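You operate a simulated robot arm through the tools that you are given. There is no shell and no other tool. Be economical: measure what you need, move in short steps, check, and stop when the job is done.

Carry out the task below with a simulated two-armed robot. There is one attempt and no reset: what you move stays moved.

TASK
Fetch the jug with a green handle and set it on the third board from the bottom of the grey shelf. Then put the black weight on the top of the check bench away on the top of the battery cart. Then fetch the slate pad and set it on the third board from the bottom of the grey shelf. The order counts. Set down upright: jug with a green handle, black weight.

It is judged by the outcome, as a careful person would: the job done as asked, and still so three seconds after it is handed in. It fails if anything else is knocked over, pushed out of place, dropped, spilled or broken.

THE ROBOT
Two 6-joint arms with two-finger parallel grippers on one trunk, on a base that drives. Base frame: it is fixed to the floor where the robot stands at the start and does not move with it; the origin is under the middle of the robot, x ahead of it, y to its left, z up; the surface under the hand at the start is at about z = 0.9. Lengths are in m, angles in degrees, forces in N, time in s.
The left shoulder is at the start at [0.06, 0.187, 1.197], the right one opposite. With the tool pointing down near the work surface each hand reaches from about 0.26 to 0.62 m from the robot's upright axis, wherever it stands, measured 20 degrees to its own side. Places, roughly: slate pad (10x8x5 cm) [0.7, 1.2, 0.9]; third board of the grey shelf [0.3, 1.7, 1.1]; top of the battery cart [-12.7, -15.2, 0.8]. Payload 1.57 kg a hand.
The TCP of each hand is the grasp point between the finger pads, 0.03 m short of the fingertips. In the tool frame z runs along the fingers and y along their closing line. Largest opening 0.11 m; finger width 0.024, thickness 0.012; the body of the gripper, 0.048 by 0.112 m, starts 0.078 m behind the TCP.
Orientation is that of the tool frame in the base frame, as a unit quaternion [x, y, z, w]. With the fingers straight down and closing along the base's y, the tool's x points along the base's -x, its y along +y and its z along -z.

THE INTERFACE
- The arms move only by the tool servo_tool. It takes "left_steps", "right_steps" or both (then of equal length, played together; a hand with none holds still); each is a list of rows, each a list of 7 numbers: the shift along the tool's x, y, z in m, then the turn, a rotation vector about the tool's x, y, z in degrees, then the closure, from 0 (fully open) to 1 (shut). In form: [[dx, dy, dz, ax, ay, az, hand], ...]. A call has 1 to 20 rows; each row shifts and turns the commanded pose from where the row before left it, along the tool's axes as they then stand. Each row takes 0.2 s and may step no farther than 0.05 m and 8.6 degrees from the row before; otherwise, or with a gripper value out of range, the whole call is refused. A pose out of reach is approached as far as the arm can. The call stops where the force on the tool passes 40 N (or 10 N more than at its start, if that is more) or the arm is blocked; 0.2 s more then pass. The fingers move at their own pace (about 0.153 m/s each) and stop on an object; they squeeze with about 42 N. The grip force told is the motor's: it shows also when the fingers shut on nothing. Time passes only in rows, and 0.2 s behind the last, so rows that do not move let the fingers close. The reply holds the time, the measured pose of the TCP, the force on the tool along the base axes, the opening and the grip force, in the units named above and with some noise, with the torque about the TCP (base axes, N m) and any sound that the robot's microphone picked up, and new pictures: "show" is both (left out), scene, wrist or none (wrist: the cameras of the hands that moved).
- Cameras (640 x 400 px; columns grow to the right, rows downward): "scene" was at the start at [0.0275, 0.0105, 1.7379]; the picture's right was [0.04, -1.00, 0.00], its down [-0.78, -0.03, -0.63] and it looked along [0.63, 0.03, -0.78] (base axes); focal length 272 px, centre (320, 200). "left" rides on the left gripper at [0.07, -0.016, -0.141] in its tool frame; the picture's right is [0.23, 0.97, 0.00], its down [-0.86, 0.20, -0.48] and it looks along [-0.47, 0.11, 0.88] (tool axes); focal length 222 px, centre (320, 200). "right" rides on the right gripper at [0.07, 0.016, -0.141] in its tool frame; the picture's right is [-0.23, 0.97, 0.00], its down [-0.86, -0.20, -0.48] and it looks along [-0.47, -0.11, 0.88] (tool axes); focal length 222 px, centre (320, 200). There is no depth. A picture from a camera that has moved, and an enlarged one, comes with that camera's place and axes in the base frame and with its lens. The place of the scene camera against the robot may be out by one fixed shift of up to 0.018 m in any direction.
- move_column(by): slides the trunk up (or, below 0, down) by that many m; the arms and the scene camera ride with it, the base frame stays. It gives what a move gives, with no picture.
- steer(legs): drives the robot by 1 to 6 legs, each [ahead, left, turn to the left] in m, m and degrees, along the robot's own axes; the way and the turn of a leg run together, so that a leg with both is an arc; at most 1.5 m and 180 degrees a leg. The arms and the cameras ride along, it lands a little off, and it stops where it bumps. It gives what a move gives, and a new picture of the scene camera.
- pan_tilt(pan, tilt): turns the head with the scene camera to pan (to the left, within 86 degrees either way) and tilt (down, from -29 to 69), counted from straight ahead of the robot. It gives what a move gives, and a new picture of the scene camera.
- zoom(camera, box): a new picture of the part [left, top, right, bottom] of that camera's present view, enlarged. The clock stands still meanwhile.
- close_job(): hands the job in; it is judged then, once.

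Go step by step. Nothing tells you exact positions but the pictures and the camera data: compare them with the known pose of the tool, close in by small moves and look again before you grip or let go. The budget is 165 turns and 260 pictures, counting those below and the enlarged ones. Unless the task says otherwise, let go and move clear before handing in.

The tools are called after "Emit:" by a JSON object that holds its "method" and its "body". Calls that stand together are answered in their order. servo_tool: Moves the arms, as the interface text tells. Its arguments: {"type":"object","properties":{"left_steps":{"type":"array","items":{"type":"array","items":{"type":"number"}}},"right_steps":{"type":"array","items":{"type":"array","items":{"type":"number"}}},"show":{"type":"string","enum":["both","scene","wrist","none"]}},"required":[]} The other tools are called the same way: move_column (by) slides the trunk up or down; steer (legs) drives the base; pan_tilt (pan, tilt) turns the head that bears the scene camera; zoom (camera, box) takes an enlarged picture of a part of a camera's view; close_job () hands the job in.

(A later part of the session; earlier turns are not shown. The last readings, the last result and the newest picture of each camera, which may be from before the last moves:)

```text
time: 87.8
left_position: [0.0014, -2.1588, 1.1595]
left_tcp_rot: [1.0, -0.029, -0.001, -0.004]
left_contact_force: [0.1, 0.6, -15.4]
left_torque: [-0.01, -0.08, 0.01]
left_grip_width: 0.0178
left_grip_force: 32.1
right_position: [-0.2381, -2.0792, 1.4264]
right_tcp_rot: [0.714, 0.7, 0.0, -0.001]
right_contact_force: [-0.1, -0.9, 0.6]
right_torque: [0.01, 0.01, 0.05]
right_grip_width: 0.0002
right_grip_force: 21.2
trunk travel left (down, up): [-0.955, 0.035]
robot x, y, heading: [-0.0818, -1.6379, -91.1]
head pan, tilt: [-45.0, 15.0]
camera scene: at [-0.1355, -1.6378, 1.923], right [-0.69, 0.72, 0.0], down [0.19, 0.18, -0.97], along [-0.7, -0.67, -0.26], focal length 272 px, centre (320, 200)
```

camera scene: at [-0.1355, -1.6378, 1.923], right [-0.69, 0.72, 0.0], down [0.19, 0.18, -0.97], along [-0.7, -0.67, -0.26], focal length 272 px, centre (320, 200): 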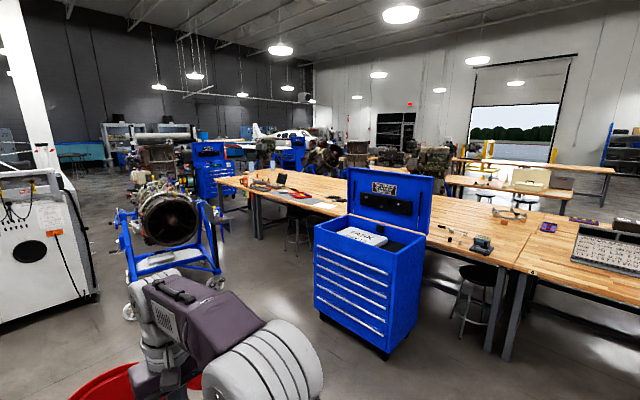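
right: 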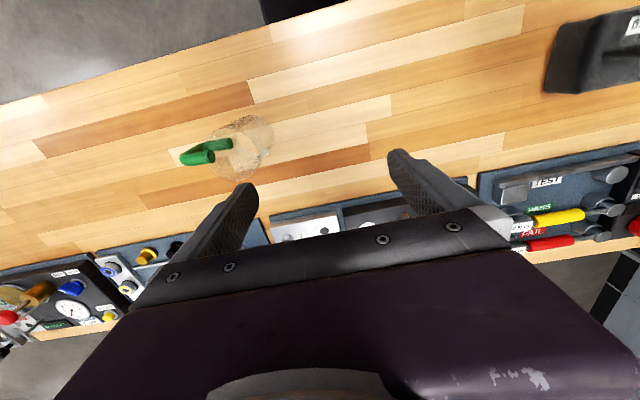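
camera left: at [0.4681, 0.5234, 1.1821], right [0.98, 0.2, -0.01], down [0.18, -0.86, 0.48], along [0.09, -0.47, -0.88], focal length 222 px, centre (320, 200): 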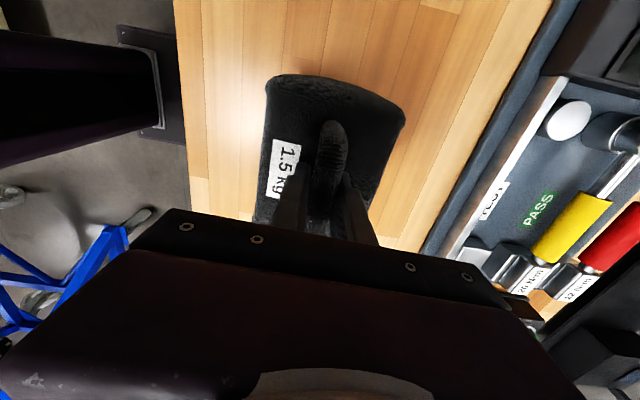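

Emit:
{"method": "steer", "body": {"legs": [[0, 0.9, 1.2], [1.4, 0.4, 0], [1.4, 0.1, 0], [1.4, 0, 0]]}}

Emit:
{"method": "pan_tilt", "body": {"pan": 0, "tilt": 15}}

```text
time: 112.4
left_position: [1.5191, -6.3134, 1.1577]
left_tcp_rot: [1.0, -0.006, -0.001, -0.003]
left_contact_force: [0.7, 0.8, -14.6]
left_torque: [0.0, -0.04, -0.01]
left_grip_width: 0.0177
left_grip_force: 32.4
right_position: [1.2747, -6.2467, 1.4273]
right_tcp_rot: [0.697, 0.717, -0.001, -0.002]
right_contact_force: [1.1, 0.5, 0.7]
right_torque: [0.0, 0.01, -0.02]
right_grip_width: 0.0001
right_grip_force: 21.5
trunk travel left (down, up): [-0.955, 0.035]
robot x, y, heading: [1.41, -5.7963, -88.3]
head pan, tilt: [-45.0, 15.0]
camera scene: at [1.3574, -5.7997, 1.923], right [-0.73, 0.69, 0.0], down [0.18, 0.19, -0.97], along [-0.66, -0.7, -0.26], focal length 272 px, centre (320, 200)
```

scene: 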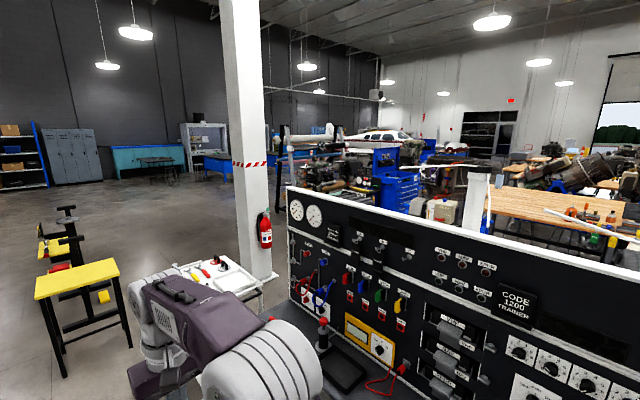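

```text
time: 113.6
left_position: [1.5194, -6.3137, 1.1583]
left_tcp_rot: [1.0, -0.006, -0.001, -0.005]
left_contact_force: [0.1, 0.3, -15.0]
left_torque: [-0.02, -0.02, -0.03]
left_grip_width: 0.0177
left_grip_force: 32.3
right_position: [1.2739, -6.2473, 1.4266]
right_tcp_rot: [0.697, 0.717, 0.0, -0.001]
right_contact_force: [1.4, 1.0, 0.7]
right_torque: [-0.01, 0.01, 0.02]
right_grip_width: 0.0
right_grip_force: 20.5
trunk travel left (down, up): [-0.955, 0.035]
robot x, y, heading: [1.4143, -5.7948, -88.4]
head pan, tilt: [0.0, 15.0]
camera scene: at [1.4241, -5.8265, 1.9229], right [-1.0, -0.03, 0.0], down [-0.01, 0.26, -0.97], along [0.03, -0.97, -0.26], focal length 272 px, centre (320, 200)
```

scene: 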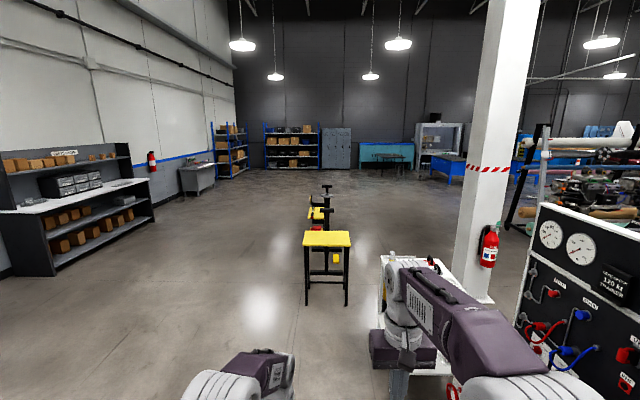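

I'm beside a trainer panel; yellow stands are ahead. I shift left to x about 2.6 and go past them.

Emit:
{"method": "steer", "body": {"legs": [[0, 1.2, -1.6], [1.4, 0, 0], [1.4, 0, 0], [1.4, 0, 0], [1.4, 0, 0]]}}

Emit:
{"method": "pan_tilt", "body": {"pan": -60, "tilt": 15}}

```text
time: 145.8
left_position: [2.9139, -11.8647, 1.1585]
left_tcp_rot: [1.0, 0.007, -0.001, -0.004]
left_contact_force: [0.1, 0.3, -14.8]
left_torque: [0.04, 0.0, 0.0]
left_grip_width: 0.0176
left_grip_force: 32.2
right_position: [2.6678, -11.8044, 1.4267]
right_tcp_rot: [0.689, 0.725, -0.001, 0.0]
right_contact_force: [0.4, 0.3, -0.6]
right_torque: [0.0, 0.0, -0.01]
right_grip_width: 0.0002
right_grip_force: 21.7
trunk travel left (down, up): [-0.955, 0.035]
robot x, y, heading: [2.7941, -11.3511, -87.0]
head pan, tilt: [0.0, 15.0]
camera scene: at [2.8074, -11.3786, 1.9229], right [-1.0, -0.05, 0.0], down [-0.01, 0.26, -0.97], along [0.05, -0.96, -0.26], focal length 272 px, centre (320, 200)
```

scene: 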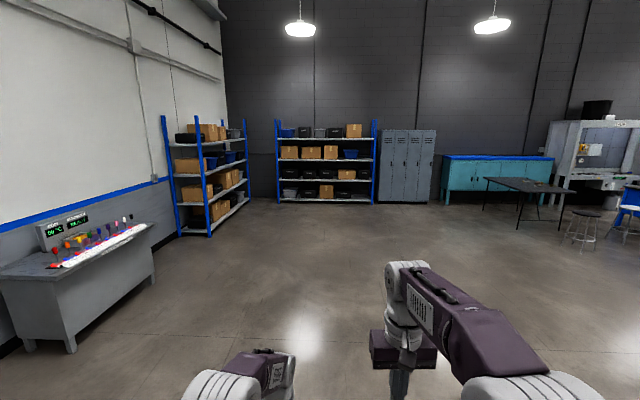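

```text
time: 147.1
left_position: [2.9126, -11.8654, 1.1583]
left_tcp_rot: [1.0, 0.007, -0.001, -0.004]
left_contact_force: [-0.4, 0.7, -15.3]
left_torque: [-0.03, -0.04, 0.03]
left_grip_width: 0.0175
left_grip_force: 33.0
right_position: [2.668, -11.8049, 1.4273]
right_tcp_rot: [0.688, 0.725, 0.0, -0.001]
right_contact_force: [-0.2, 0.3, 0.2]
right_torque: [0.01, 0.0, 0.02]
right_grip_width: 0.0002
right_grip_force: 21.8
trunk travel left (down, up): [-0.955, 0.035]
robot x, y, heading: [2.7941, -11.3468, -87.1]
head pan, tilt: [-60.0, 15.0]
camera scene: at [2.7243, -11.3374, 1.923], right [-0.55, 0.84, 0.0], down [0.22, 0.14, -0.97], along [-0.81, -0.53, -0.26], focal length 272 px, centre (320, 200)
```

scene: 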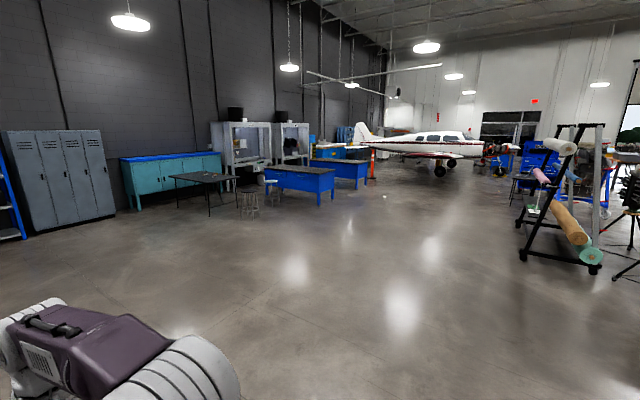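

Open floor leads to the airplane; the battery cart should be near column 414. I zoom there.

Emit:
{"method": "zoom", "body": {"camera": "scene", "box": [330, 110, 530, 220]}}

```text
3.20 times, centred on (430, 165) of scene
camera zoom: at [2.7243, -11.3374, 1.923], right [-0.55, 0.84, 0.0], down [0.22, 0.14, -0.97], along [-0.81, -0.53, -0.26], focal length 869 px, centre (-32, 312)
```

zoom: 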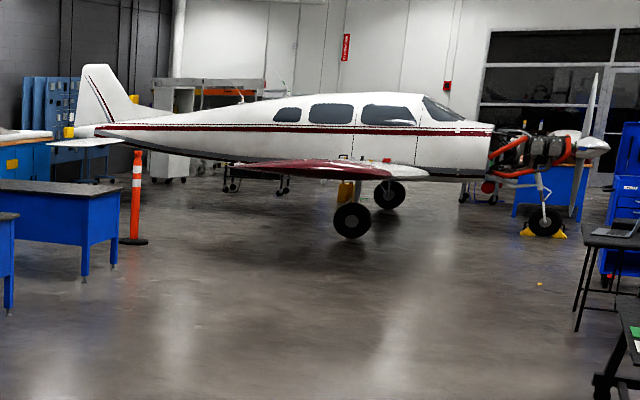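

The airplane stands between; the cart should be beyond the fuselage. I turn toward -x and go along y about -12.5 for a better view.

Emit:
{"method": "steer", "body": {"legs": [[0, 0, -93], [1.2, 0.6, 0], [1.2, 0.6, 0], [1.4, 0, 0], [1.4, 0, 0]]}}

Emit:
{"method": "pan_tilt", "body": {"pan": 0, "tilt": 10}}

```text
time: 177.4
left_position: [-2.9422, -12.7727, 1.1584]
left_tcp_rot: [-0.707, 0.708, -0.002, 0.004]
left_contact_force: [0.5, 0.0, -14.7]
left_torque: [-0.01, -0.02, 0.02]
left_grip_width: 0.0177
left_grip_force: 32.7
right_position: [-2.878, -12.5273, 1.4267]
right_tcp_rot: [1.0, 0.017, 0.0, -0.001]
right_contact_force: [0.9, -0.4, -0.2]
right_torque: [0.0, 0.05, -0.03]
right_grip_width: 0.0
right_grip_force: 21.6
trunk travel left (down, up): [-0.955, 0.035]
robot x, y, heading: [-2.4286, -12.656, -177.7]
head pan, tilt: [-60.0, 15.0]
camera scene: at [-2.4073, -12.5729, 1.923], right [0.85, 0.53, 0.0], down [0.14, -0.22, -0.97], along [-0.51, 0.82, -0.26], focal length 272 px, centre (320, 200)
```

scene: 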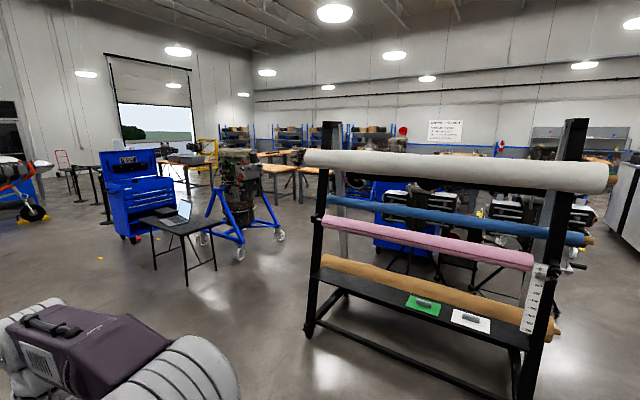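

```text
time: 178.7
left_position: [-2.9428, -12.7744, 1.1592]
left_tcp_rot: [-0.706, 0.708, -0.003, 0.003]
left_contact_force: [0.7, 0.7, -15.0]
left_torque: [0.0, 0.02, -0.05]
left_grip_width: 0.0175
left_grip_force: 32.6
right_position: [-2.8788, -12.5278, 1.427]
right_tcp_rot: [1.0, 0.017, 0.001, 0.0]
right_contact_force: [-0.1, -0.8, 0.2]
right_torque: [0.0, -0.02, -0.04]
right_grip_width: 0.0002
right_grip_force: 20.9
trunk travel left (down, up): [-0.955, 0.035]
robot x, y, heading: [-2.4268, -12.6615, -177.8]
head pan, tilt: [0.0, 10.0]
camera scene: at [-2.4517, -12.6553, 1.931], right [-0.03, 1.0, 0.0], down [0.18, 0.01, -0.98], along [-0.98, -0.03, -0.18], focal length 272 px, centre (320, 200)
```

scene: 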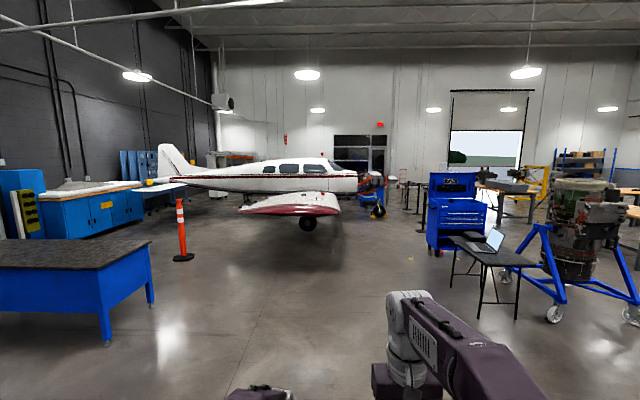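

The cart (low grey frame on castors) lies behind the fuselage. I zoom in on both ends of the airplane to choose the way round.

Emit:
{"method": "zoom", "body": {"camera": "scene", "box": [330, 130, 490, 260]}}

Emit:
{"method": "zoom", "body": {"camera": "scene", "box": [110, 120, 330, 260]}}

```text
3.08 times, centred on (410, 195) of scene
camera zoom: at [-2.4517, -12.6553, 1.931], right [-0.03, 1.0, 0.0], down [0.18, 0.01, -0.98], along [-0.98, -0.03, -0.18], focal length 836 px, centre (43, 215)
```

zoom: 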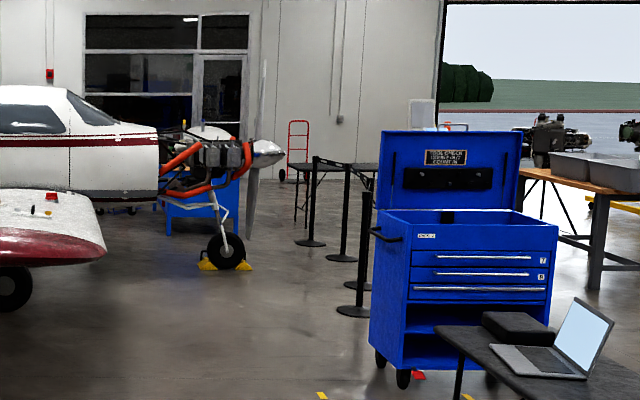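

```text
2.86 times, centred on (220, 190) of scene
camera zoom: at [-2.4517, -12.6553, 1.931], right [-0.03, 1.0, 0.0], down [0.18, 0.01, -0.98], along [-0.98, -0.03, -0.18], focal length 776 px, centre (606, 229)
```

zoom: 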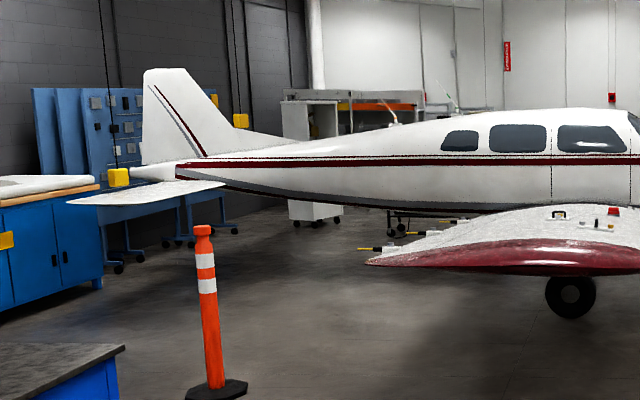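

The way round goes by the nose, outside the black stanchions. I move closer and look at the gap between the blue toolbox and the stanchions.

Emit:
{"method": "steer", "body": {"legs": [[1.2, -0.25, -2.2], [1.2, -0.25, 0], [1.0, -0.3, 0]]}}

Emit:
{"method": "pan_tilt", "body": {"pan": -40, "tilt": 20}}

```text
time: 195.5
left_position: [-6.3157, -11.9912, 1.1586]
left_tcp_rot: [-0.7, 0.714, -0.002, 0.004]
left_contact_force: [0.4, 0.2, -14.6]
left_torque: [-0.06, 0.03, 0.0]
left_grip_width: 0.018
left_grip_force: 32.6
right_position: [-6.2476, -11.7484, 1.4276]
right_tcp_rot: [1.0, 0.009, 0.0, -0.001]
right_contact_force: [-0.2, 0.7, -0.8]
right_torque: [0.01, 0.02, -0.01]
right_grip_width: 0.0
right_grip_force: 21.2
trunk travel left (down, up): [-0.955, 0.035]
robot x, y, heading: [-5.8018, -11.8906, -179.0]
head pan, tilt: [0.0, 10.0]
camera scene: at [-5.8225, -11.8839, 1.9311], right [-0.02, 1.0, 0.0], down [0.17, 0.0, -0.98], along [-0.98, -0.02, -0.17], focal length 272 px, centre (320, 200)
```

scene: 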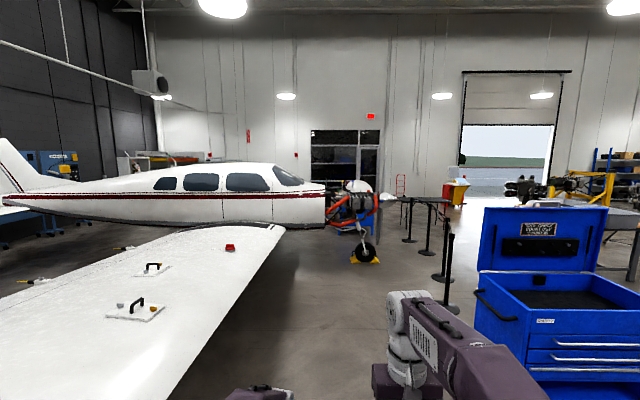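

```text
time: 196.6
left_position: [-6.3181, -11.9928, 1.1583]
left_tcp_rot: [-0.699, 0.715, -0.003, 0.005]
left_contact_force: [-0.7, -0.1, -14.6]
left_torque: [-0.05, 0.03, 0.02]
left_grip_width: 0.0176
left_grip_force: 32.1
right_position: [-6.248, -11.7475, 1.4258]
right_tcp_rot: [1.0, 0.009, 0.002, -0.001]
right_contact_force: [0.5, 0.3, -0.2]
right_torque: [-0.02, -0.01, 0.0]
right_grip_width: 0.0001
right_grip_force: 20.9
trunk travel left (down, up): [-0.955, 0.035]
robot x, y, heading: [-5.8004, -11.8895, -179.3]
head pan, tilt: [-40.0, 20.0]
camera scene: at [-5.804, -11.8233, 1.9148], right [0.63, 0.78, 0.0], down [0.27, -0.21, -0.94], along [-0.73, 0.59, -0.34], focal length 272 px, centre (320, 200)
```

scene: 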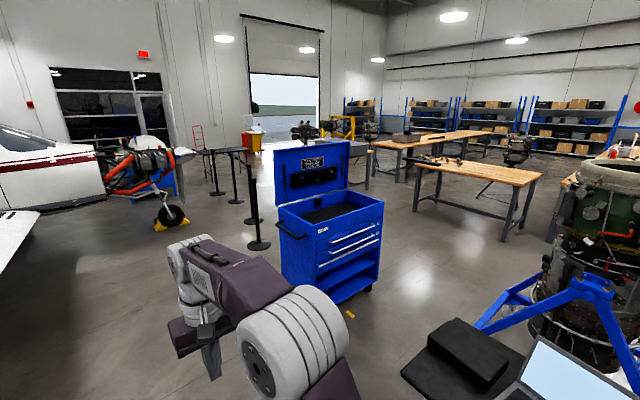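

The gap between stanchion and toolbox is too narrow, but the one between the toolbox front and the laptop table is about 1 m. I position in front of it and turn to face +y.

Emit:
{"method": "steer", "body": {"legs": [[0, -0.3, 0], [1.05, 0, 0], [0, 0, -90]]}}

Emit:
{"method": "pan_tilt", "body": {"pan": 0, "tilt": 35}}

```text
time: 207.3
left_position: [-6.9597, -11.0912, 1.1585]
left_tcp_rot: [-0.005, 1.0, -0.005, 0.001]
left_contact_force: [0.6, -0.4, -13.8]
left_torque: [0.02, 0.01, -0.01]
left_grip_width: 0.0177
left_grip_force: 32.0
right_position: [-6.7151, -11.1531, 1.4261]
right_tcp_rot: [0.723, -0.691, 0.001, 0.0]
right_contact_force: [0.2, 0.3, -0.3]
right_torque: [0.02, 0.01, -0.02]
right_grip_width: 0.0003
right_grip_force: 21.4
trunk travel left (down, up): [-0.955, 0.035]
robot x, y, heading: [-6.8385, -11.6067, 92.7]
head pan, tilt: [-40.0, 20.0]
camera scene: at [-6.7731, -11.582, 1.9148], right [0.8, -0.61, 0.0], down [-0.21, -0.27, -0.94], along [0.57, 0.75, -0.34], focal length 272 px, centre (320, 200)
```

scene: 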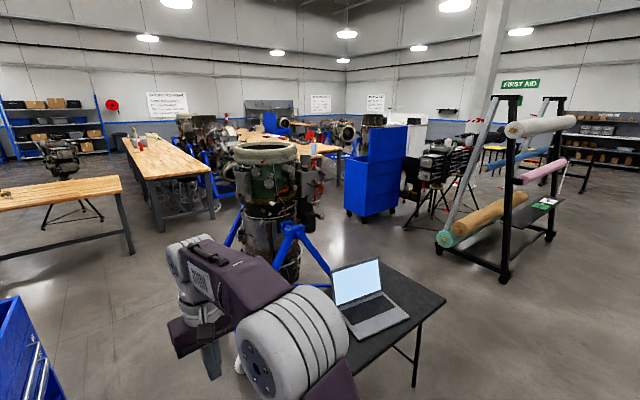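

```text
time: 208.4
left_position: [-6.9598, -11.0922, 1.1578]
left_tcp_rot: [-0.004, 1.0, -0.005, 0.0]
left_contact_force: [0.3, -0.4, -13.6]
left_torque: [0.02, 0.02, -0.01]
left_grip_width: 0.0179
left_grip_force: 32.3
right_position: [-6.7146, -11.1521, 1.4277]
right_tcp_rot: [0.724, -0.69, 0.002, -0.001]
right_contact_force: [0.2, -1.1, -0.6]
right_torque: [-0.03, -0.04, -0.02]
right_grip_width: 0.0
right_grip_force: 21.5
trunk travel left (down, up): [-0.955, 0.035]
robot x, y, heading: [-6.8423, -11.6045, 92.8]
head pan, tilt: [0.0, 35.0]
camera scene: at [-6.8328, -11.5683, 1.8909], right [1.0, 0.05, 0.0], down [0.03, -0.57, -0.82], along [-0.04, 0.82, -0.57], focal length 272 px, centre (320, 200)
```

scene: 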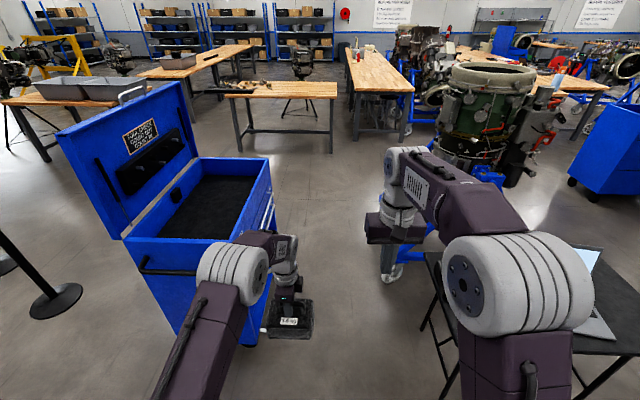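

The lane is about 1 m wide and I'm centred in it. I straighten and drive through, then turn left toward -x.

Emit:
{"method": "steer", "body": {"legs": [[0, 0, -2.8], [1.3, 0, 0]]}}

Emit:
{"method": "steer", "body": {"legs": [[1.35, 0, 0], [0, 0, 90]]}}

Emit:
{"method": "pan_tilt", "body": {"pan": 0, "tilt": 20}}

```text
time: 215.3
left_position: [-6.9201, -9.7937, 1.1586]
left_tcp_rot: [0.025, 1.0, -0.006, 0.0]
left_contact_force: [-1.1, 0.8, -15.2]
left_torque: [-0.02, 0.01, -0.01]
left_grip_width: 0.0173
left_grip_force: 32.5
right_position: [-6.6784, -9.8694, 1.4277]
right_tcp_rot: [-0.703, 0.712, -0.001, 0.001]
right_contact_force: [-0.5, -0.3, 0.2]
right_torque: [-0.01, 0.0, 0.03]
right_grip_width: 0.0
right_grip_force: 21.2
trunk travel left (down, up): [-0.955, 0.035]
robot x, y, heading: [-6.8331, -10.3086, 89.0]
head pan, tilt: [0.0, 35.0]
camera scene: at [-6.822, -10.2758, 1.891], right [1.0, -0.01, 0.0], down [-0.01, -0.57, -0.82], along [0.01, 0.82, -0.57], focal length 272 px, centre (320, 200)
```

scene: 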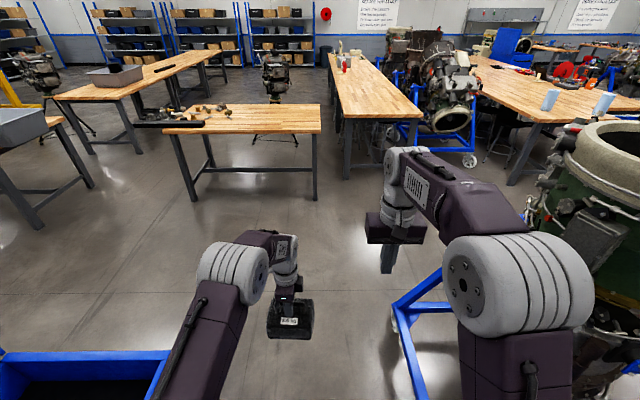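

```text
time: 225.9
left_position: [-7.3352, -9.0384, 1.1581]
left_tcp_rot: [-0.69, 0.723, -0.004, 0.003]
left_contact_force: [0.6, 0.9, -14.5]
left_torque: [-0.03, 0.03, 0.01]
left_grip_width: 0.0176
left_grip_force: 32.4
right_position: [-7.2599, -8.797, 1.4278]
right_tcp_rot: [1.0, -0.006, 0.0, -0.001]
right_contact_force: [-0.1, -0.6, 0.2]
right_torque: [0.03, -0.04, 0.02]
right_grip_width: 0.0002
right_grip_force: 21.5
trunk travel left (down, up): [-0.955, 0.035]
robot x, y, heading: [-6.8133, -8.9517, 179.3]
head pan, tilt: [0.0, 35.0]
camera scene: at [-6.8351, -8.9437, 1.8909], right [0.01, 1.0, 0.0], down [0.57, -0.01, -0.82], along [-0.82, 0.01, -0.57], focal length 272 px, centre (320, 200)
```

scene: 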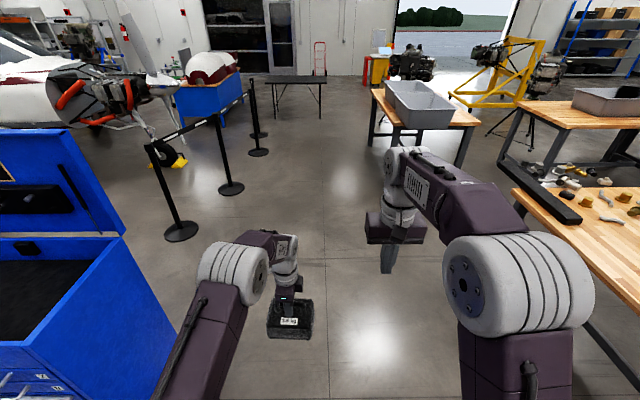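

```text
time: 226.7
left_position: [-7.3351, -9.039, 1.1576]
left_tcp_rot: [-0.69, 0.724, -0.004, 0.004]
left_contact_force: [0.9, 1.0, -15.5]
left_torque: [-0.01, -0.02, 0.0]
left_grip_width: 0.0179
left_grip_force: 32.3
right_position: [-7.2606, -8.7981, 1.4266]
right_tcp_rot: [1.0, -0.005, 0.001, -0.001]
right_contact_force: [-0.9, -0.1, 0.3]
right_torque: [-0.03, -0.01, 0.03]
right_grip_width: 0.0002
right_grip_force: 20.9
trunk travel left (down, up): [-0.955, 0.035]
robot x, y, heading: [-6.8158, -8.9508, 179.3]
head pan, tilt: [0.0, 20.0]
camera scene: at [-6.8402, -8.9442, 1.9147], right [0.01, 1.0, 0.0], down [0.34, 0.0, -0.94], along [-0.94, 0.01, -0.34], focal length 272 px, centre (320, 200)
```

scene: 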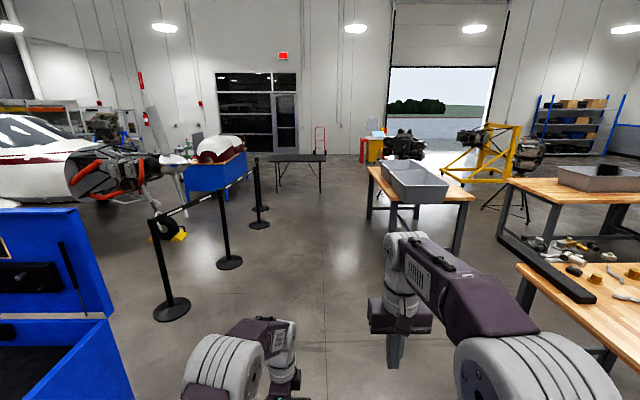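

Emit:
{"method": "steer", "body": {"legs": [[1.2, 0, 0.7], [1.2, 0, 0], [0.9, 0, 0]]}}

Emit:
{"method": "pan_tilt", "body": {"pan": 35, "tilt": 20}}

```text
time: 242.8
left_position: [-10.6217, -9.057, 1.1588]
left_tcp_rot: [-0.696, 0.718, -0.004, 0.004]
left_contact_force: [0.4, 0.3, -13.9]
left_torque: [-0.01, -0.02, 0.05]
left_grip_width: 0.0176
left_grip_force: 32.8
right_position: [-10.5508, -8.8133, 1.4281]
right_tcp_rot: [1.0, 0.005, 0.0, -0.001]
right_contact_force: [-0.3, -0.7, 0.3]
right_torque: [0.02, 0.02, 0.02]
right_grip_width: 0.0001
right_grip_force: 21.8
trunk travel left (down, up): [-0.955, 0.035]
robot x, y, heading: [-10.1017, -8.9586, -179.7]
head pan, tilt: [0.0, 20.0]
camera scene: at [-10.1269, -8.9525, 1.9148], right [-0.01, 1.0, 0.0], down [0.34, 0.0, -0.94], along [-0.94, -0.01, -0.34], focal length 272 px, centre (320, 200)
```

scene: 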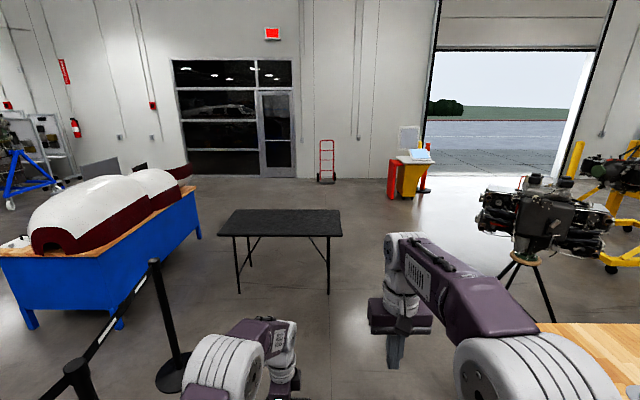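

```text
time: 243.8
left_position: [-10.6226, -9.0556, 1.1581]
left_tcp_rot: [-0.697, 0.717, -0.004, 0.004]
left_contact_force: [0.6, -0.8, -15.2]
left_torque: [-0.05, 0.01, 0.01]
left_grip_width: 0.0177
left_grip_force: 32.0
right_position: [-10.5522, -8.8136, 1.4263]
right_tcp_rot: [1.0, 0.004, 0.0, -0.001]
right_contact_force: [-0.3, 0.3, 0.1]
right_torque: [0.01, 0.03, 0.01]
right_grip_width: 0.0
right_grip_force: 21.6
trunk travel left (down, up): [-0.955, 0.035]
robot x, y, heading: [-10.1068, -8.959, -179.3]
head pan, tilt: [35.0, 20.0]
camera scene: at [-10.1123, -9.0057, 1.9148], right [-0.58, 0.81, 0.0], down [0.28, 0.2, -0.94], along [-0.76, -0.54, -0.34], focal length 272 px, centre (320, 200)
```

scene: 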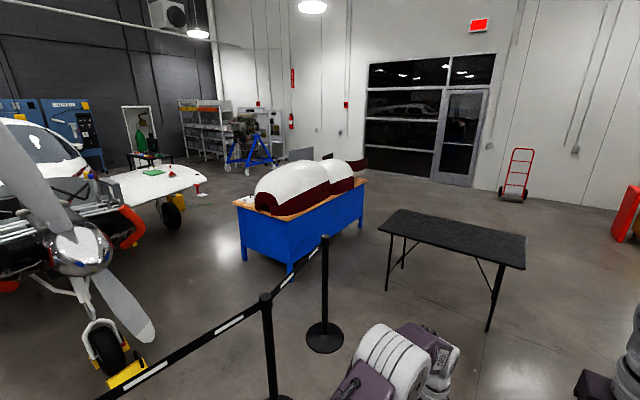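

Emit:
{"method": "zoom", "body": {"camera": "scene", "box": [90, 90, 310, 230]}}

Emit:
{"method": "steer", "body": {"legs": [[1.0, 0, -0.7], [0.62, 0, 0], [0, -0.9, 0]]}}

```text
2.86 times, centred on (200, 160) of scene
camera zoom: at [-10.1123, -9.0057, 1.9148], right [-0.58, 0.81, 0.0], down [0.28, 0.2, -0.94], along [-0.76, -0.54, -0.34], focal length 776 px, centre (663, 314)
```

zoom: 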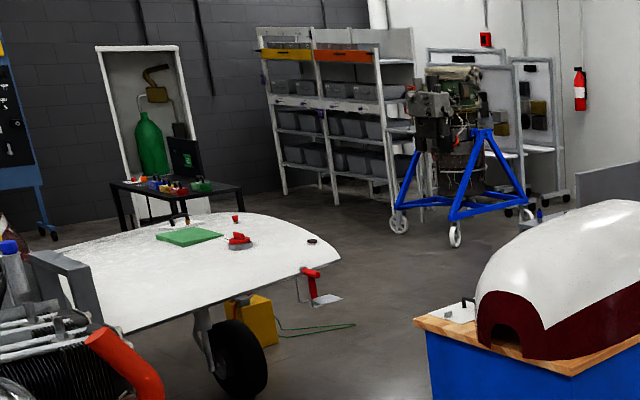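

```text
time: 256.3
left_position: [-12.2245, -8.1599, 1.1579]
left_tcp_rot: [-0.697, 0.717, -0.003, 0.005]
left_contact_force: [0.2, -1.9, -14.9]
left_torque: [-0.03, 0.0, -0.03]
left_grip_width: 0.0176
left_grip_force: 32.2
right_position: [-12.1547, -7.9153, 1.4271]
right_tcp_rot: [1.0, 0.004, 0.001, 0.0]
right_contact_force: [-0.1, -0.2, 0.2]
right_torque: [-0.01, 0.01, 0.0]
right_grip_width: 0.0
right_grip_force: 21.5
trunk travel left (down, up): [-0.955, 0.035]
robot x, y, heading: [-11.7102, -8.0612, -179.4]
head pan, tilt: [35.0, 20.0]
camera scene: at [-11.7138, -8.1093, 1.9147], right [-0.58, 0.81, 0.0], down [0.28, 0.2, -0.94], along [-0.76, -0.55, -0.34], focal length 272 px, centre (320, 200)
```

scene: 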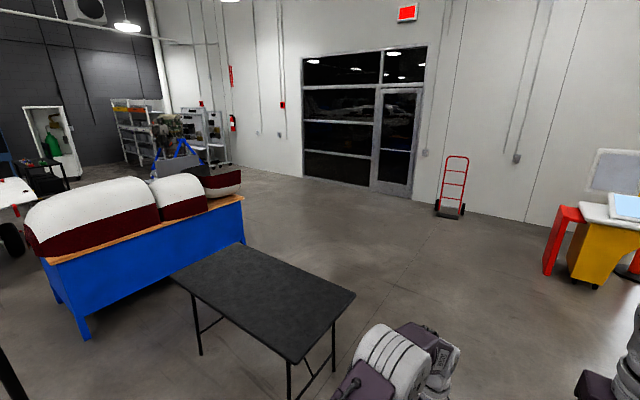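

The far wing is only a stub, and the cart (a black trolley with coloured items) is visible beyond it near (-12.7, -15.2). I pass the black table and turn to -y.

Emit:
{"method": "steer", "body": {"legs": [[1.4, 0, -0.6], [1.4, 0, 0], [0, 0, 90]]}}

Emit:
{"method": "pan_tilt", "body": {"pan": 10, "tilt": 20}}

```text
time: 273.7
left_position: [-14.4207, -8.5905, 1.1574]
left_tcp_rot: [1.0, -0.018, 0.0, -0.006]
left_contact_force: [0.2, 0.5, -14.2]
left_torque: [0.01, -0.06, -0.01]
left_grip_width: 0.0175
left_grip_force: 32.1
right_position: [-14.6637, -8.5192, 1.4265]
right_tcp_rot: [0.706, 0.708, 0.001, -0.002]
right_contact_force: [0.3, -0.4, 0.3]
right_torque: [0.0, -0.02, 0.02]
right_grip_width: 0.0
right_grip_force: 21.0
trunk travel left (down, up): [-0.955, 0.035]
robot x, y, heading: [-14.5171, -8.0722, -89.7]
head pan, tilt: [35.0, 20.0]
camera scene: at [-14.451, -8.0844, 1.9148], right [-0.82, -0.58, 0.0], down [-0.2, 0.28, -0.94], along [0.54, -0.77, -0.34], focal length 272 px, centre (320, 200)
```

scene: 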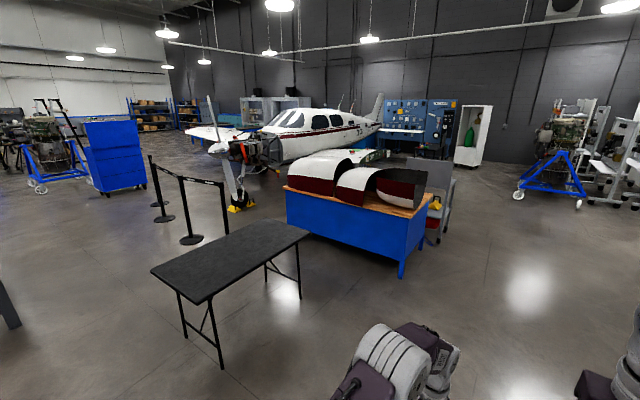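

```text
time: 274.6
left_position: [-14.4205, -8.5914, 1.1578]
left_tcp_rot: [1.0, -0.017, 0.001, -0.006]
left_contact_force: [0.1, 0.1, -14.3]
left_torque: [0.0, 0.01, -0.02]
left_grip_width: 0.0176
left_grip_force: 32.6
right_position: [-14.6643, -8.5191, 1.4278]
right_tcp_rot: [0.706, 0.708, 0.0, -0.001]
right_contact_force: [0.5, -0.1, -0.8]
right_torque: [-0.02, 0.0, 0.01]
right_grip_width: 0.0001
right_grip_force: 21.0
trunk travel left (down, up): [-0.955, 0.035]
robot x, y, heading: [-14.514, -8.071, -89.5]
head pan, tilt: [10.0, 20.0]
camera scene: at [-14.4873, -8.0999, 1.9148], right [-0.98, -0.18, 0.0], down [-0.06, 0.34, -0.94], along [0.17, -0.92, -0.34], focal length 272 px, centre (320, 200)
```

scene: 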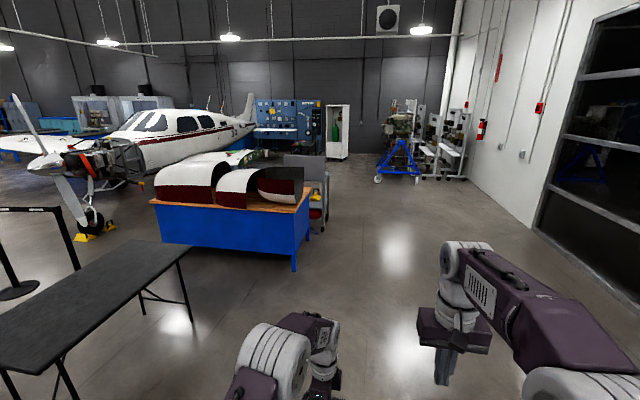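

Emit:
{"method": "steer", "body": {"legs": [[1.4, -0.1, 0], [1.4, 0, 0], [1.3, 0, 0]]}}

Emit:
{"method": "pan_tilt", "body": {"pan": 35, "tilt": 25}}

```text
time: 294.5
left_position: [-14.5812, -12.7436, 1.1583]
left_tcp_rot: [1.0, -0.025, 0.001, -0.006]
left_contact_force: [-0.6, -0.9, -14.2]
left_torque: [0.01, -0.03, 0.02]
left_grip_width: 0.0175
left_grip_force: 32.7
right_position: [-14.8231, -12.6665, 1.4274]
right_tcp_rot: [0.711, 0.703, -0.001, 0.0]
right_contact_force: [0.4, 0.1, 0.1]
right_torque: [0.03, -0.01, 0.01]
right_grip_width: 0.0
right_grip_force: 21.0
trunk travel left (down, up): [-0.955, 0.035]
robot x, y, heading: [-14.6683, -12.2236, -90.7]
head pan, tilt: [10.0, 20.0]
camera scene: at [-14.641, -12.2504, 1.9148], right [-0.99, -0.16, 0.0], down [-0.06, 0.34, -0.94], along [0.15, -0.93, -0.34], focal length 272 px, centre (320, 200)
```

scene: 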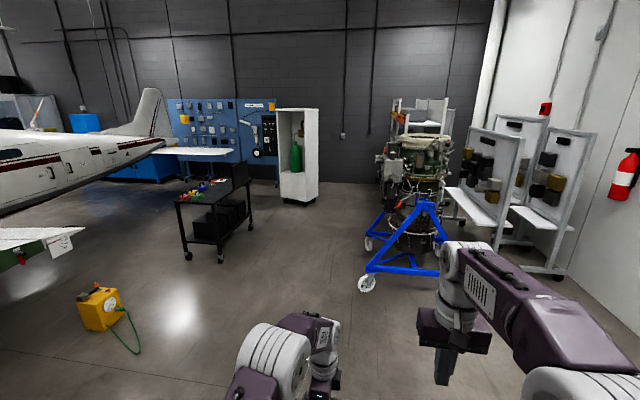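

```text
time: 295.4
left_position: [-14.5814, -12.7447, 1.1578]
left_tcp_rot: [1.0, -0.025, 0.0, -0.007]
left_contact_force: [-0.4, -0.4, -15.2]
left_torque: [-0.01, -0.01, 0.01]
left_grip_width: 0.0179
left_grip_force: 32.1
right_position: [-14.8235, -12.6673, 1.4269]
right_tcp_rot: [0.711, 0.703, 0.0, -0.001]
right_contact_force: [-0.2, -0.2, -0.3]
right_torque: [0.02, 0.03, 0.02]
right_grip_width: 0.0
right_grip_force: 21.2
trunk travel left (down, up): [-0.955, 0.035]
robot x, y, heading: [-14.6707, -12.2228, -90.6]
head pan, tilt: [35.0, 25.0]
camera scene: at [-14.6043, -12.2366, 1.9067], right [-0.83, -0.56, 0.0], down [-0.24, 0.35, -0.91], along [0.51, -0.75, -0.42], focal length 272 px, centre (320, 200)
```

scene: 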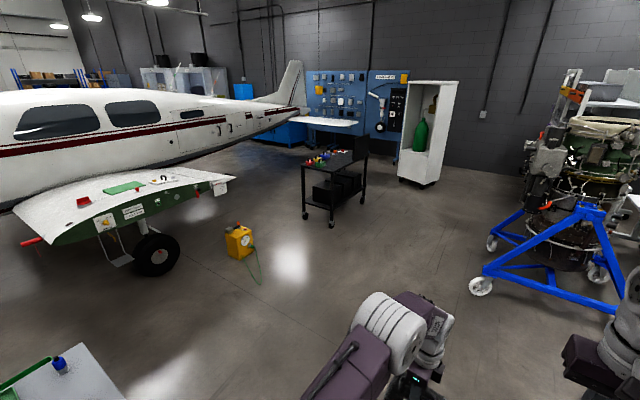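

Emit:
{"method": "zoom", "body": {"camera": "scene", "box": [270, 110, 400, 240]}}

```text
3.08 times, centred on (335, 175) of scene
camera zoom: at [-14.6043, -12.2366, 1.9067], right [-0.83, -0.56, 0.0], down [-0.24, 0.35, -0.91], along [0.51, -0.75, -0.42], focal length 836 px, centre (274, 277)
```

zoom: 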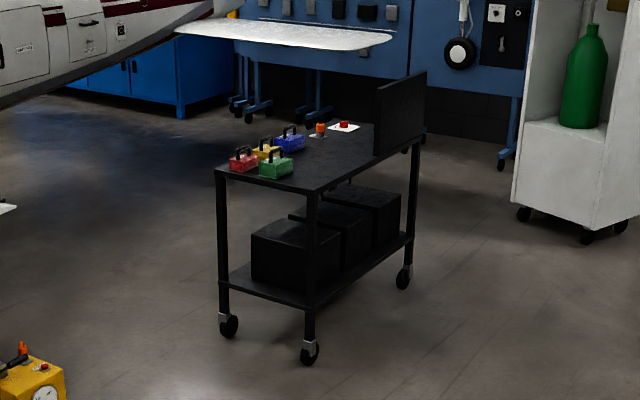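

The battery cart: four coloured weights at the near/left side, a black upright panel on the right edge, and free space around (-12.78, -15.4). I approach it from its -x side.

Emit:
{"method": "steer", "body": {"legs": [[0.8, 0, 0.6], [0.7, 0.7, 0], [0.8, 0.3, 0], [0.9, 0, 0]]}}

Emit:
{"method": "pan_tilt", "body": {"pan": 60, "tilt": 40}}

```text
time: 313.0
left_position: [-13.5717, -15.9562, 1.1571]
left_tcp_rot: [1.0, -0.021, 0.0, -0.006]
left_contact_force: [-0.1, 0.8, -15.4]
left_torque: [-0.01, 0.0, 0.01]
left_grip_width: 0.0175
left_grip_force: 32.5
right_position: [-13.8151, -15.8843, 1.4279]
right_tcp_rot: [0.709, 0.705, -0.001, -0.001]
right_contact_force: [0.6, -0.1, -0.1]
right_torque: [0.0, 0.02, -0.02]
right_grip_width: 0.0
right_grip_force: 21.6
trunk travel left (down, up): [-0.955, 0.035]
robot x, y, heading: [-13.6644, -15.4428, -90.5]
head pan, tilt: [35.0, 25.0]
camera scene: at [-13.5984, -15.4489, 1.9067], right [-0.82, -0.57, 0.0], down [-0.24, 0.35, -0.91], along [0.52, -0.74, -0.42], focal length 272 px, centre (320, 200)
```

scene: 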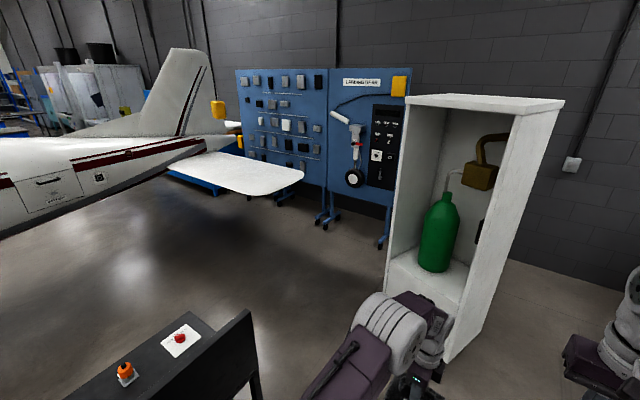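

```text
time: 313.9
left_position: [-13.5722, -15.958, 1.1577]
left_tcp_rot: [1.0, -0.022, 0.0, -0.007]
left_contact_force: [0.5, 0.1, -14.5]
left_torque: [-0.01, 0.0, 0.0]
left_grip_width: 0.0176
left_grip_force: 32.0
right_position: [-13.8143, -15.8854, 1.4263]
right_tcp_rot: [0.708, 0.706, 0.0, -0.001]
right_contact_force: [-0.5, 0.5, 0.0]
right_torque: [-0.01, 0.0, 0.0]
right_grip_width: 0.0
right_grip_force: 21.5
trunk travel left (down, up): [-0.955, 0.035]
robot x, y, heading: [-13.6639, -15.4391, -90.3]
head pan, tilt: [60.0, 40.0]
camera scene: at [-13.5776, -15.4187, 1.8835], right [-0.5, -0.86, 0.0], down [-0.55, 0.33, -0.77], along [0.66, -0.39, -0.64], focal length 272 px, centre (320, 200)
```

scene: 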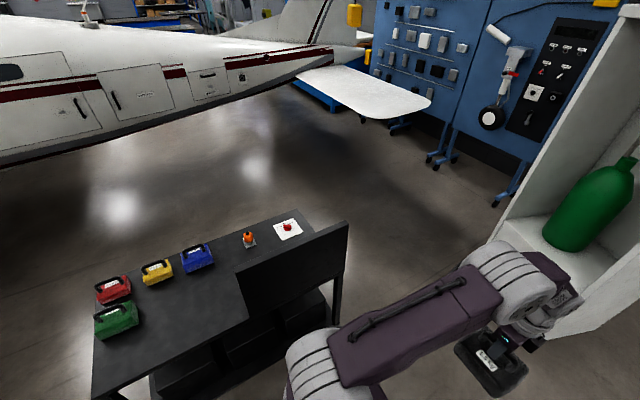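

Cart top spans x -12.96..-12.42, y -14.9..-15.94 (panel y < -15.44). A clear spot is (-12.81, -15.24), beside yellow and beyond green. I turn to face it.

Emit:
{"method": "steer", "body": {"legs": [[0, 0, 90], [0, 0.1, 0]]}}

Emit:
{"method": "pan_tilt", "body": {"pan": 5, "tilt": 50}}

```text
time: 318.9
left_position: [-13.1449, -15.2547, 1.1579]
left_tcp_rot: [0.719, 0.695, -0.003, -0.007]
left_contact_force: [-0.7, -2.1, -14.6]
left_torque: [0.01, 0.02, 0.02]
left_grip_width: 0.0175
left_grip_force: 32.4
right_position: [-13.2174, -15.4989, 1.4261]
right_tcp_rot: [-0.002, 1.0, 0.003, 0.0]
right_contact_force: [-0.9, -0.6, 0.6]
right_torque: [0.08, 0.0, 0.0]
right_grip_width: 0.0004
right_grip_force: 21.2
trunk travel left (down, up): [-0.955, 0.035]
robot x, y, heading: [-13.6648, -15.3393, 0.4]
head pan, tilt: [60.0, 40.0]
camera scene: at [-13.6669, -15.2733, 1.8839], right [0.87, -0.5, -0.01], down [-0.32, -0.55, -0.77], along [0.38, 0.67, -0.64], focal length 272 px, centre (320, 200)
```

scene: 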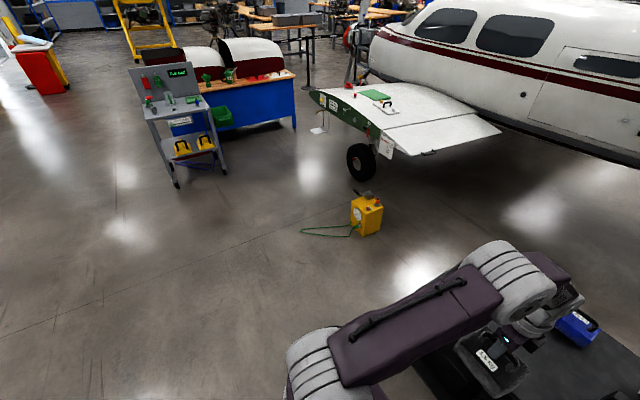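

```text
time: 320.1
left_position: [-13.1458, -15.249, 1.1573]
left_tcp_rot: [0.72, 0.694, -0.006, -0.005]
left_contact_force: [-0.2, -0.4, -14.8]
left_torque: [0.04, 0.02, 0.01]
left_grip_width: 0.0177
left_grip_force: 32.4
right_position: [-13.217, -15.492, 1.4259]
right_tcp_rot: [-0.001, 1.0, 0.0, -0.001]
right_contact_force: [0.1, 0.0, -0.1]
right_torque: [-0.01, -0.02, 0.02]
right_grip_width: 0.0
right_grip_force: 21.4
trunk travel left (down, up): [-0.955, 0.035]
robot x, y, heading: [-13.6621, -15.3441, 0.2]
head pan, tilt: [5.0, 50.0]
camera scene: at [-13.6324, -15.3291, 1.8692], right [0.09, -1.0, 0.0], down [-0.76, -0.07, -0.64], along [0.64, 0.06, -0.77], focal length 272 px, centre (320, 200)
```

scene: 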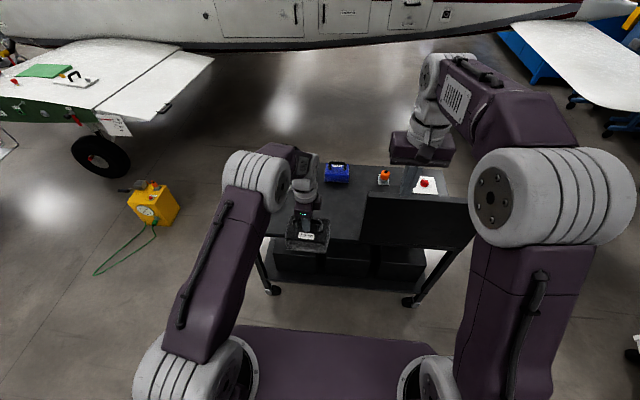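

Emit:
{"method": "steer", "body": {"legs": [[0.24, 0, 0]]}}

Emit:
{"method": "servo_tool", "body": {"left_steps": [[0, 0.03, 0, 0, 0, 0, 1], [0, 0.03, 0, 0, 0, 0, 1], [0, 0.03, 0, 0, 0, 0, 1], [0, 0, 0, 0, 0, 0, 1]]}}

```text
time: 321.9
left_position: [-12.9107, -15.2436, 1.1599]
left_tcp_rot: [0.718, 0.696, -0.004, -0.004]
left_contact_force: [-0.4, 0.2, -13.8]
left_torque: [-0.02, 0.0, 0.02]
left_grip_width: 0.0178
left_grip_force: 31.8
right_position: [-12.9819, -15.4862, 1.4284]
right_tcp_rot: [-0.003, 1.0, -0.001, 0.002]
right_contact_force: [-0.5, -0.4, -0.2]
right_torque: [0.01, -0.03, 0.02]
right_grip_width: 0.0001
right_grip_force: 22.1
trunk travel left (down, up): [-0.955, 0.035]
robot x, y, heading: [-13.4232, -15.3394, 0.3]
head pan, tilt: [5.0, 50.0]
camera scene: at [-13.4001, -15.325, 1.8693], right [0.09, -1.0, 0.0], down [-0.76, -0.07, -0.64], along [0.64, 0.06, -0.76], focal length 272 px, centre (320, 200)
```

scene: 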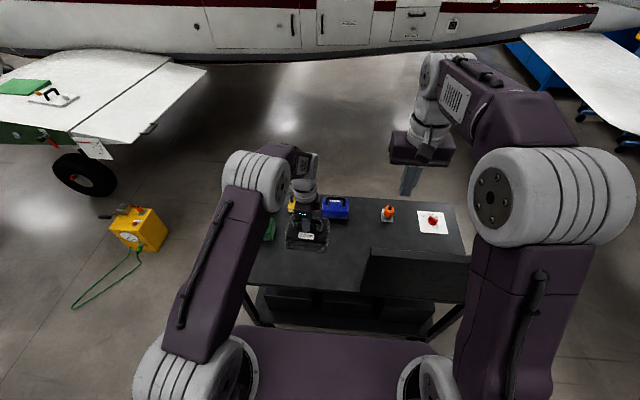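

```text
time: 322.9
left_position: [-12.8358, -15.2463, 1.157]
left_tcp_rot: [0.718, 0.696, -0.006, -0.006]
left_contact_force: [0.1, 0.4, -13.8]
left_torque: [0.02, 0.01, 0.03]
left_grip_width: 0.0179
left_grip_force: 32.2
left hand out of reach, approached as far as the arm can: row 3
right_position: [-12.977, -15.4879, 1.4274]
right_tcp_rot: [-0.003, 1.0, 0.0, 0.0]
right_contact_force: [0.2, 0.0, -0.1]
right_torque: [0.0, -0.02, -0.01]
right_grip_width: 0.0002
right_grip_force: 20.6
trunk travel left (down, up): [-0.955, 0.035]
robot x, y, heading: [-13.4231, -15.3408, 0.5]
head pan, tilt: [5.0, 50.0]
camera scene: at [-13.3925, -15.3253, 1.8692], right [0.09, -1.0, 0.0], down [-0.76, -0.07, -0.64], along [0.64, 0.06, -0.77], focal length 272 px, centre (320, 200)
camera left: at [-12.847, -15.1753, 1.2982], right [0.98, 0.2, -0.02], down [0.18, -0.86, 0.48], along [0.08, -0.47, -0.88], focal length 222 px, centre (320, 200)
```

scene: 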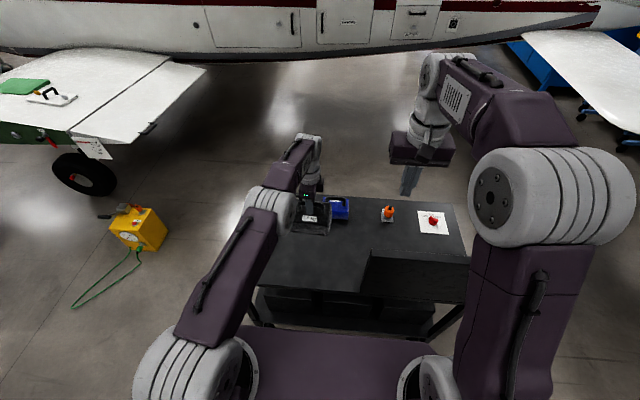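
left: 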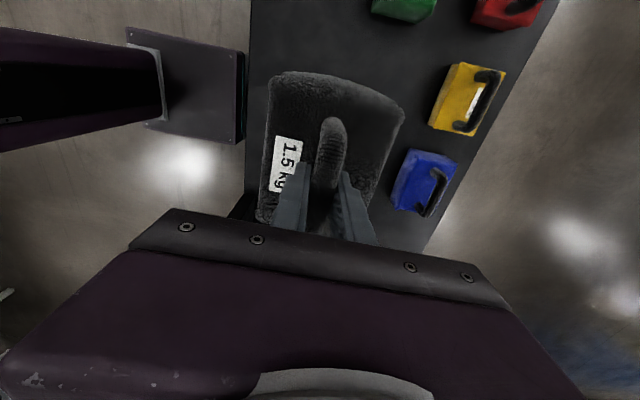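

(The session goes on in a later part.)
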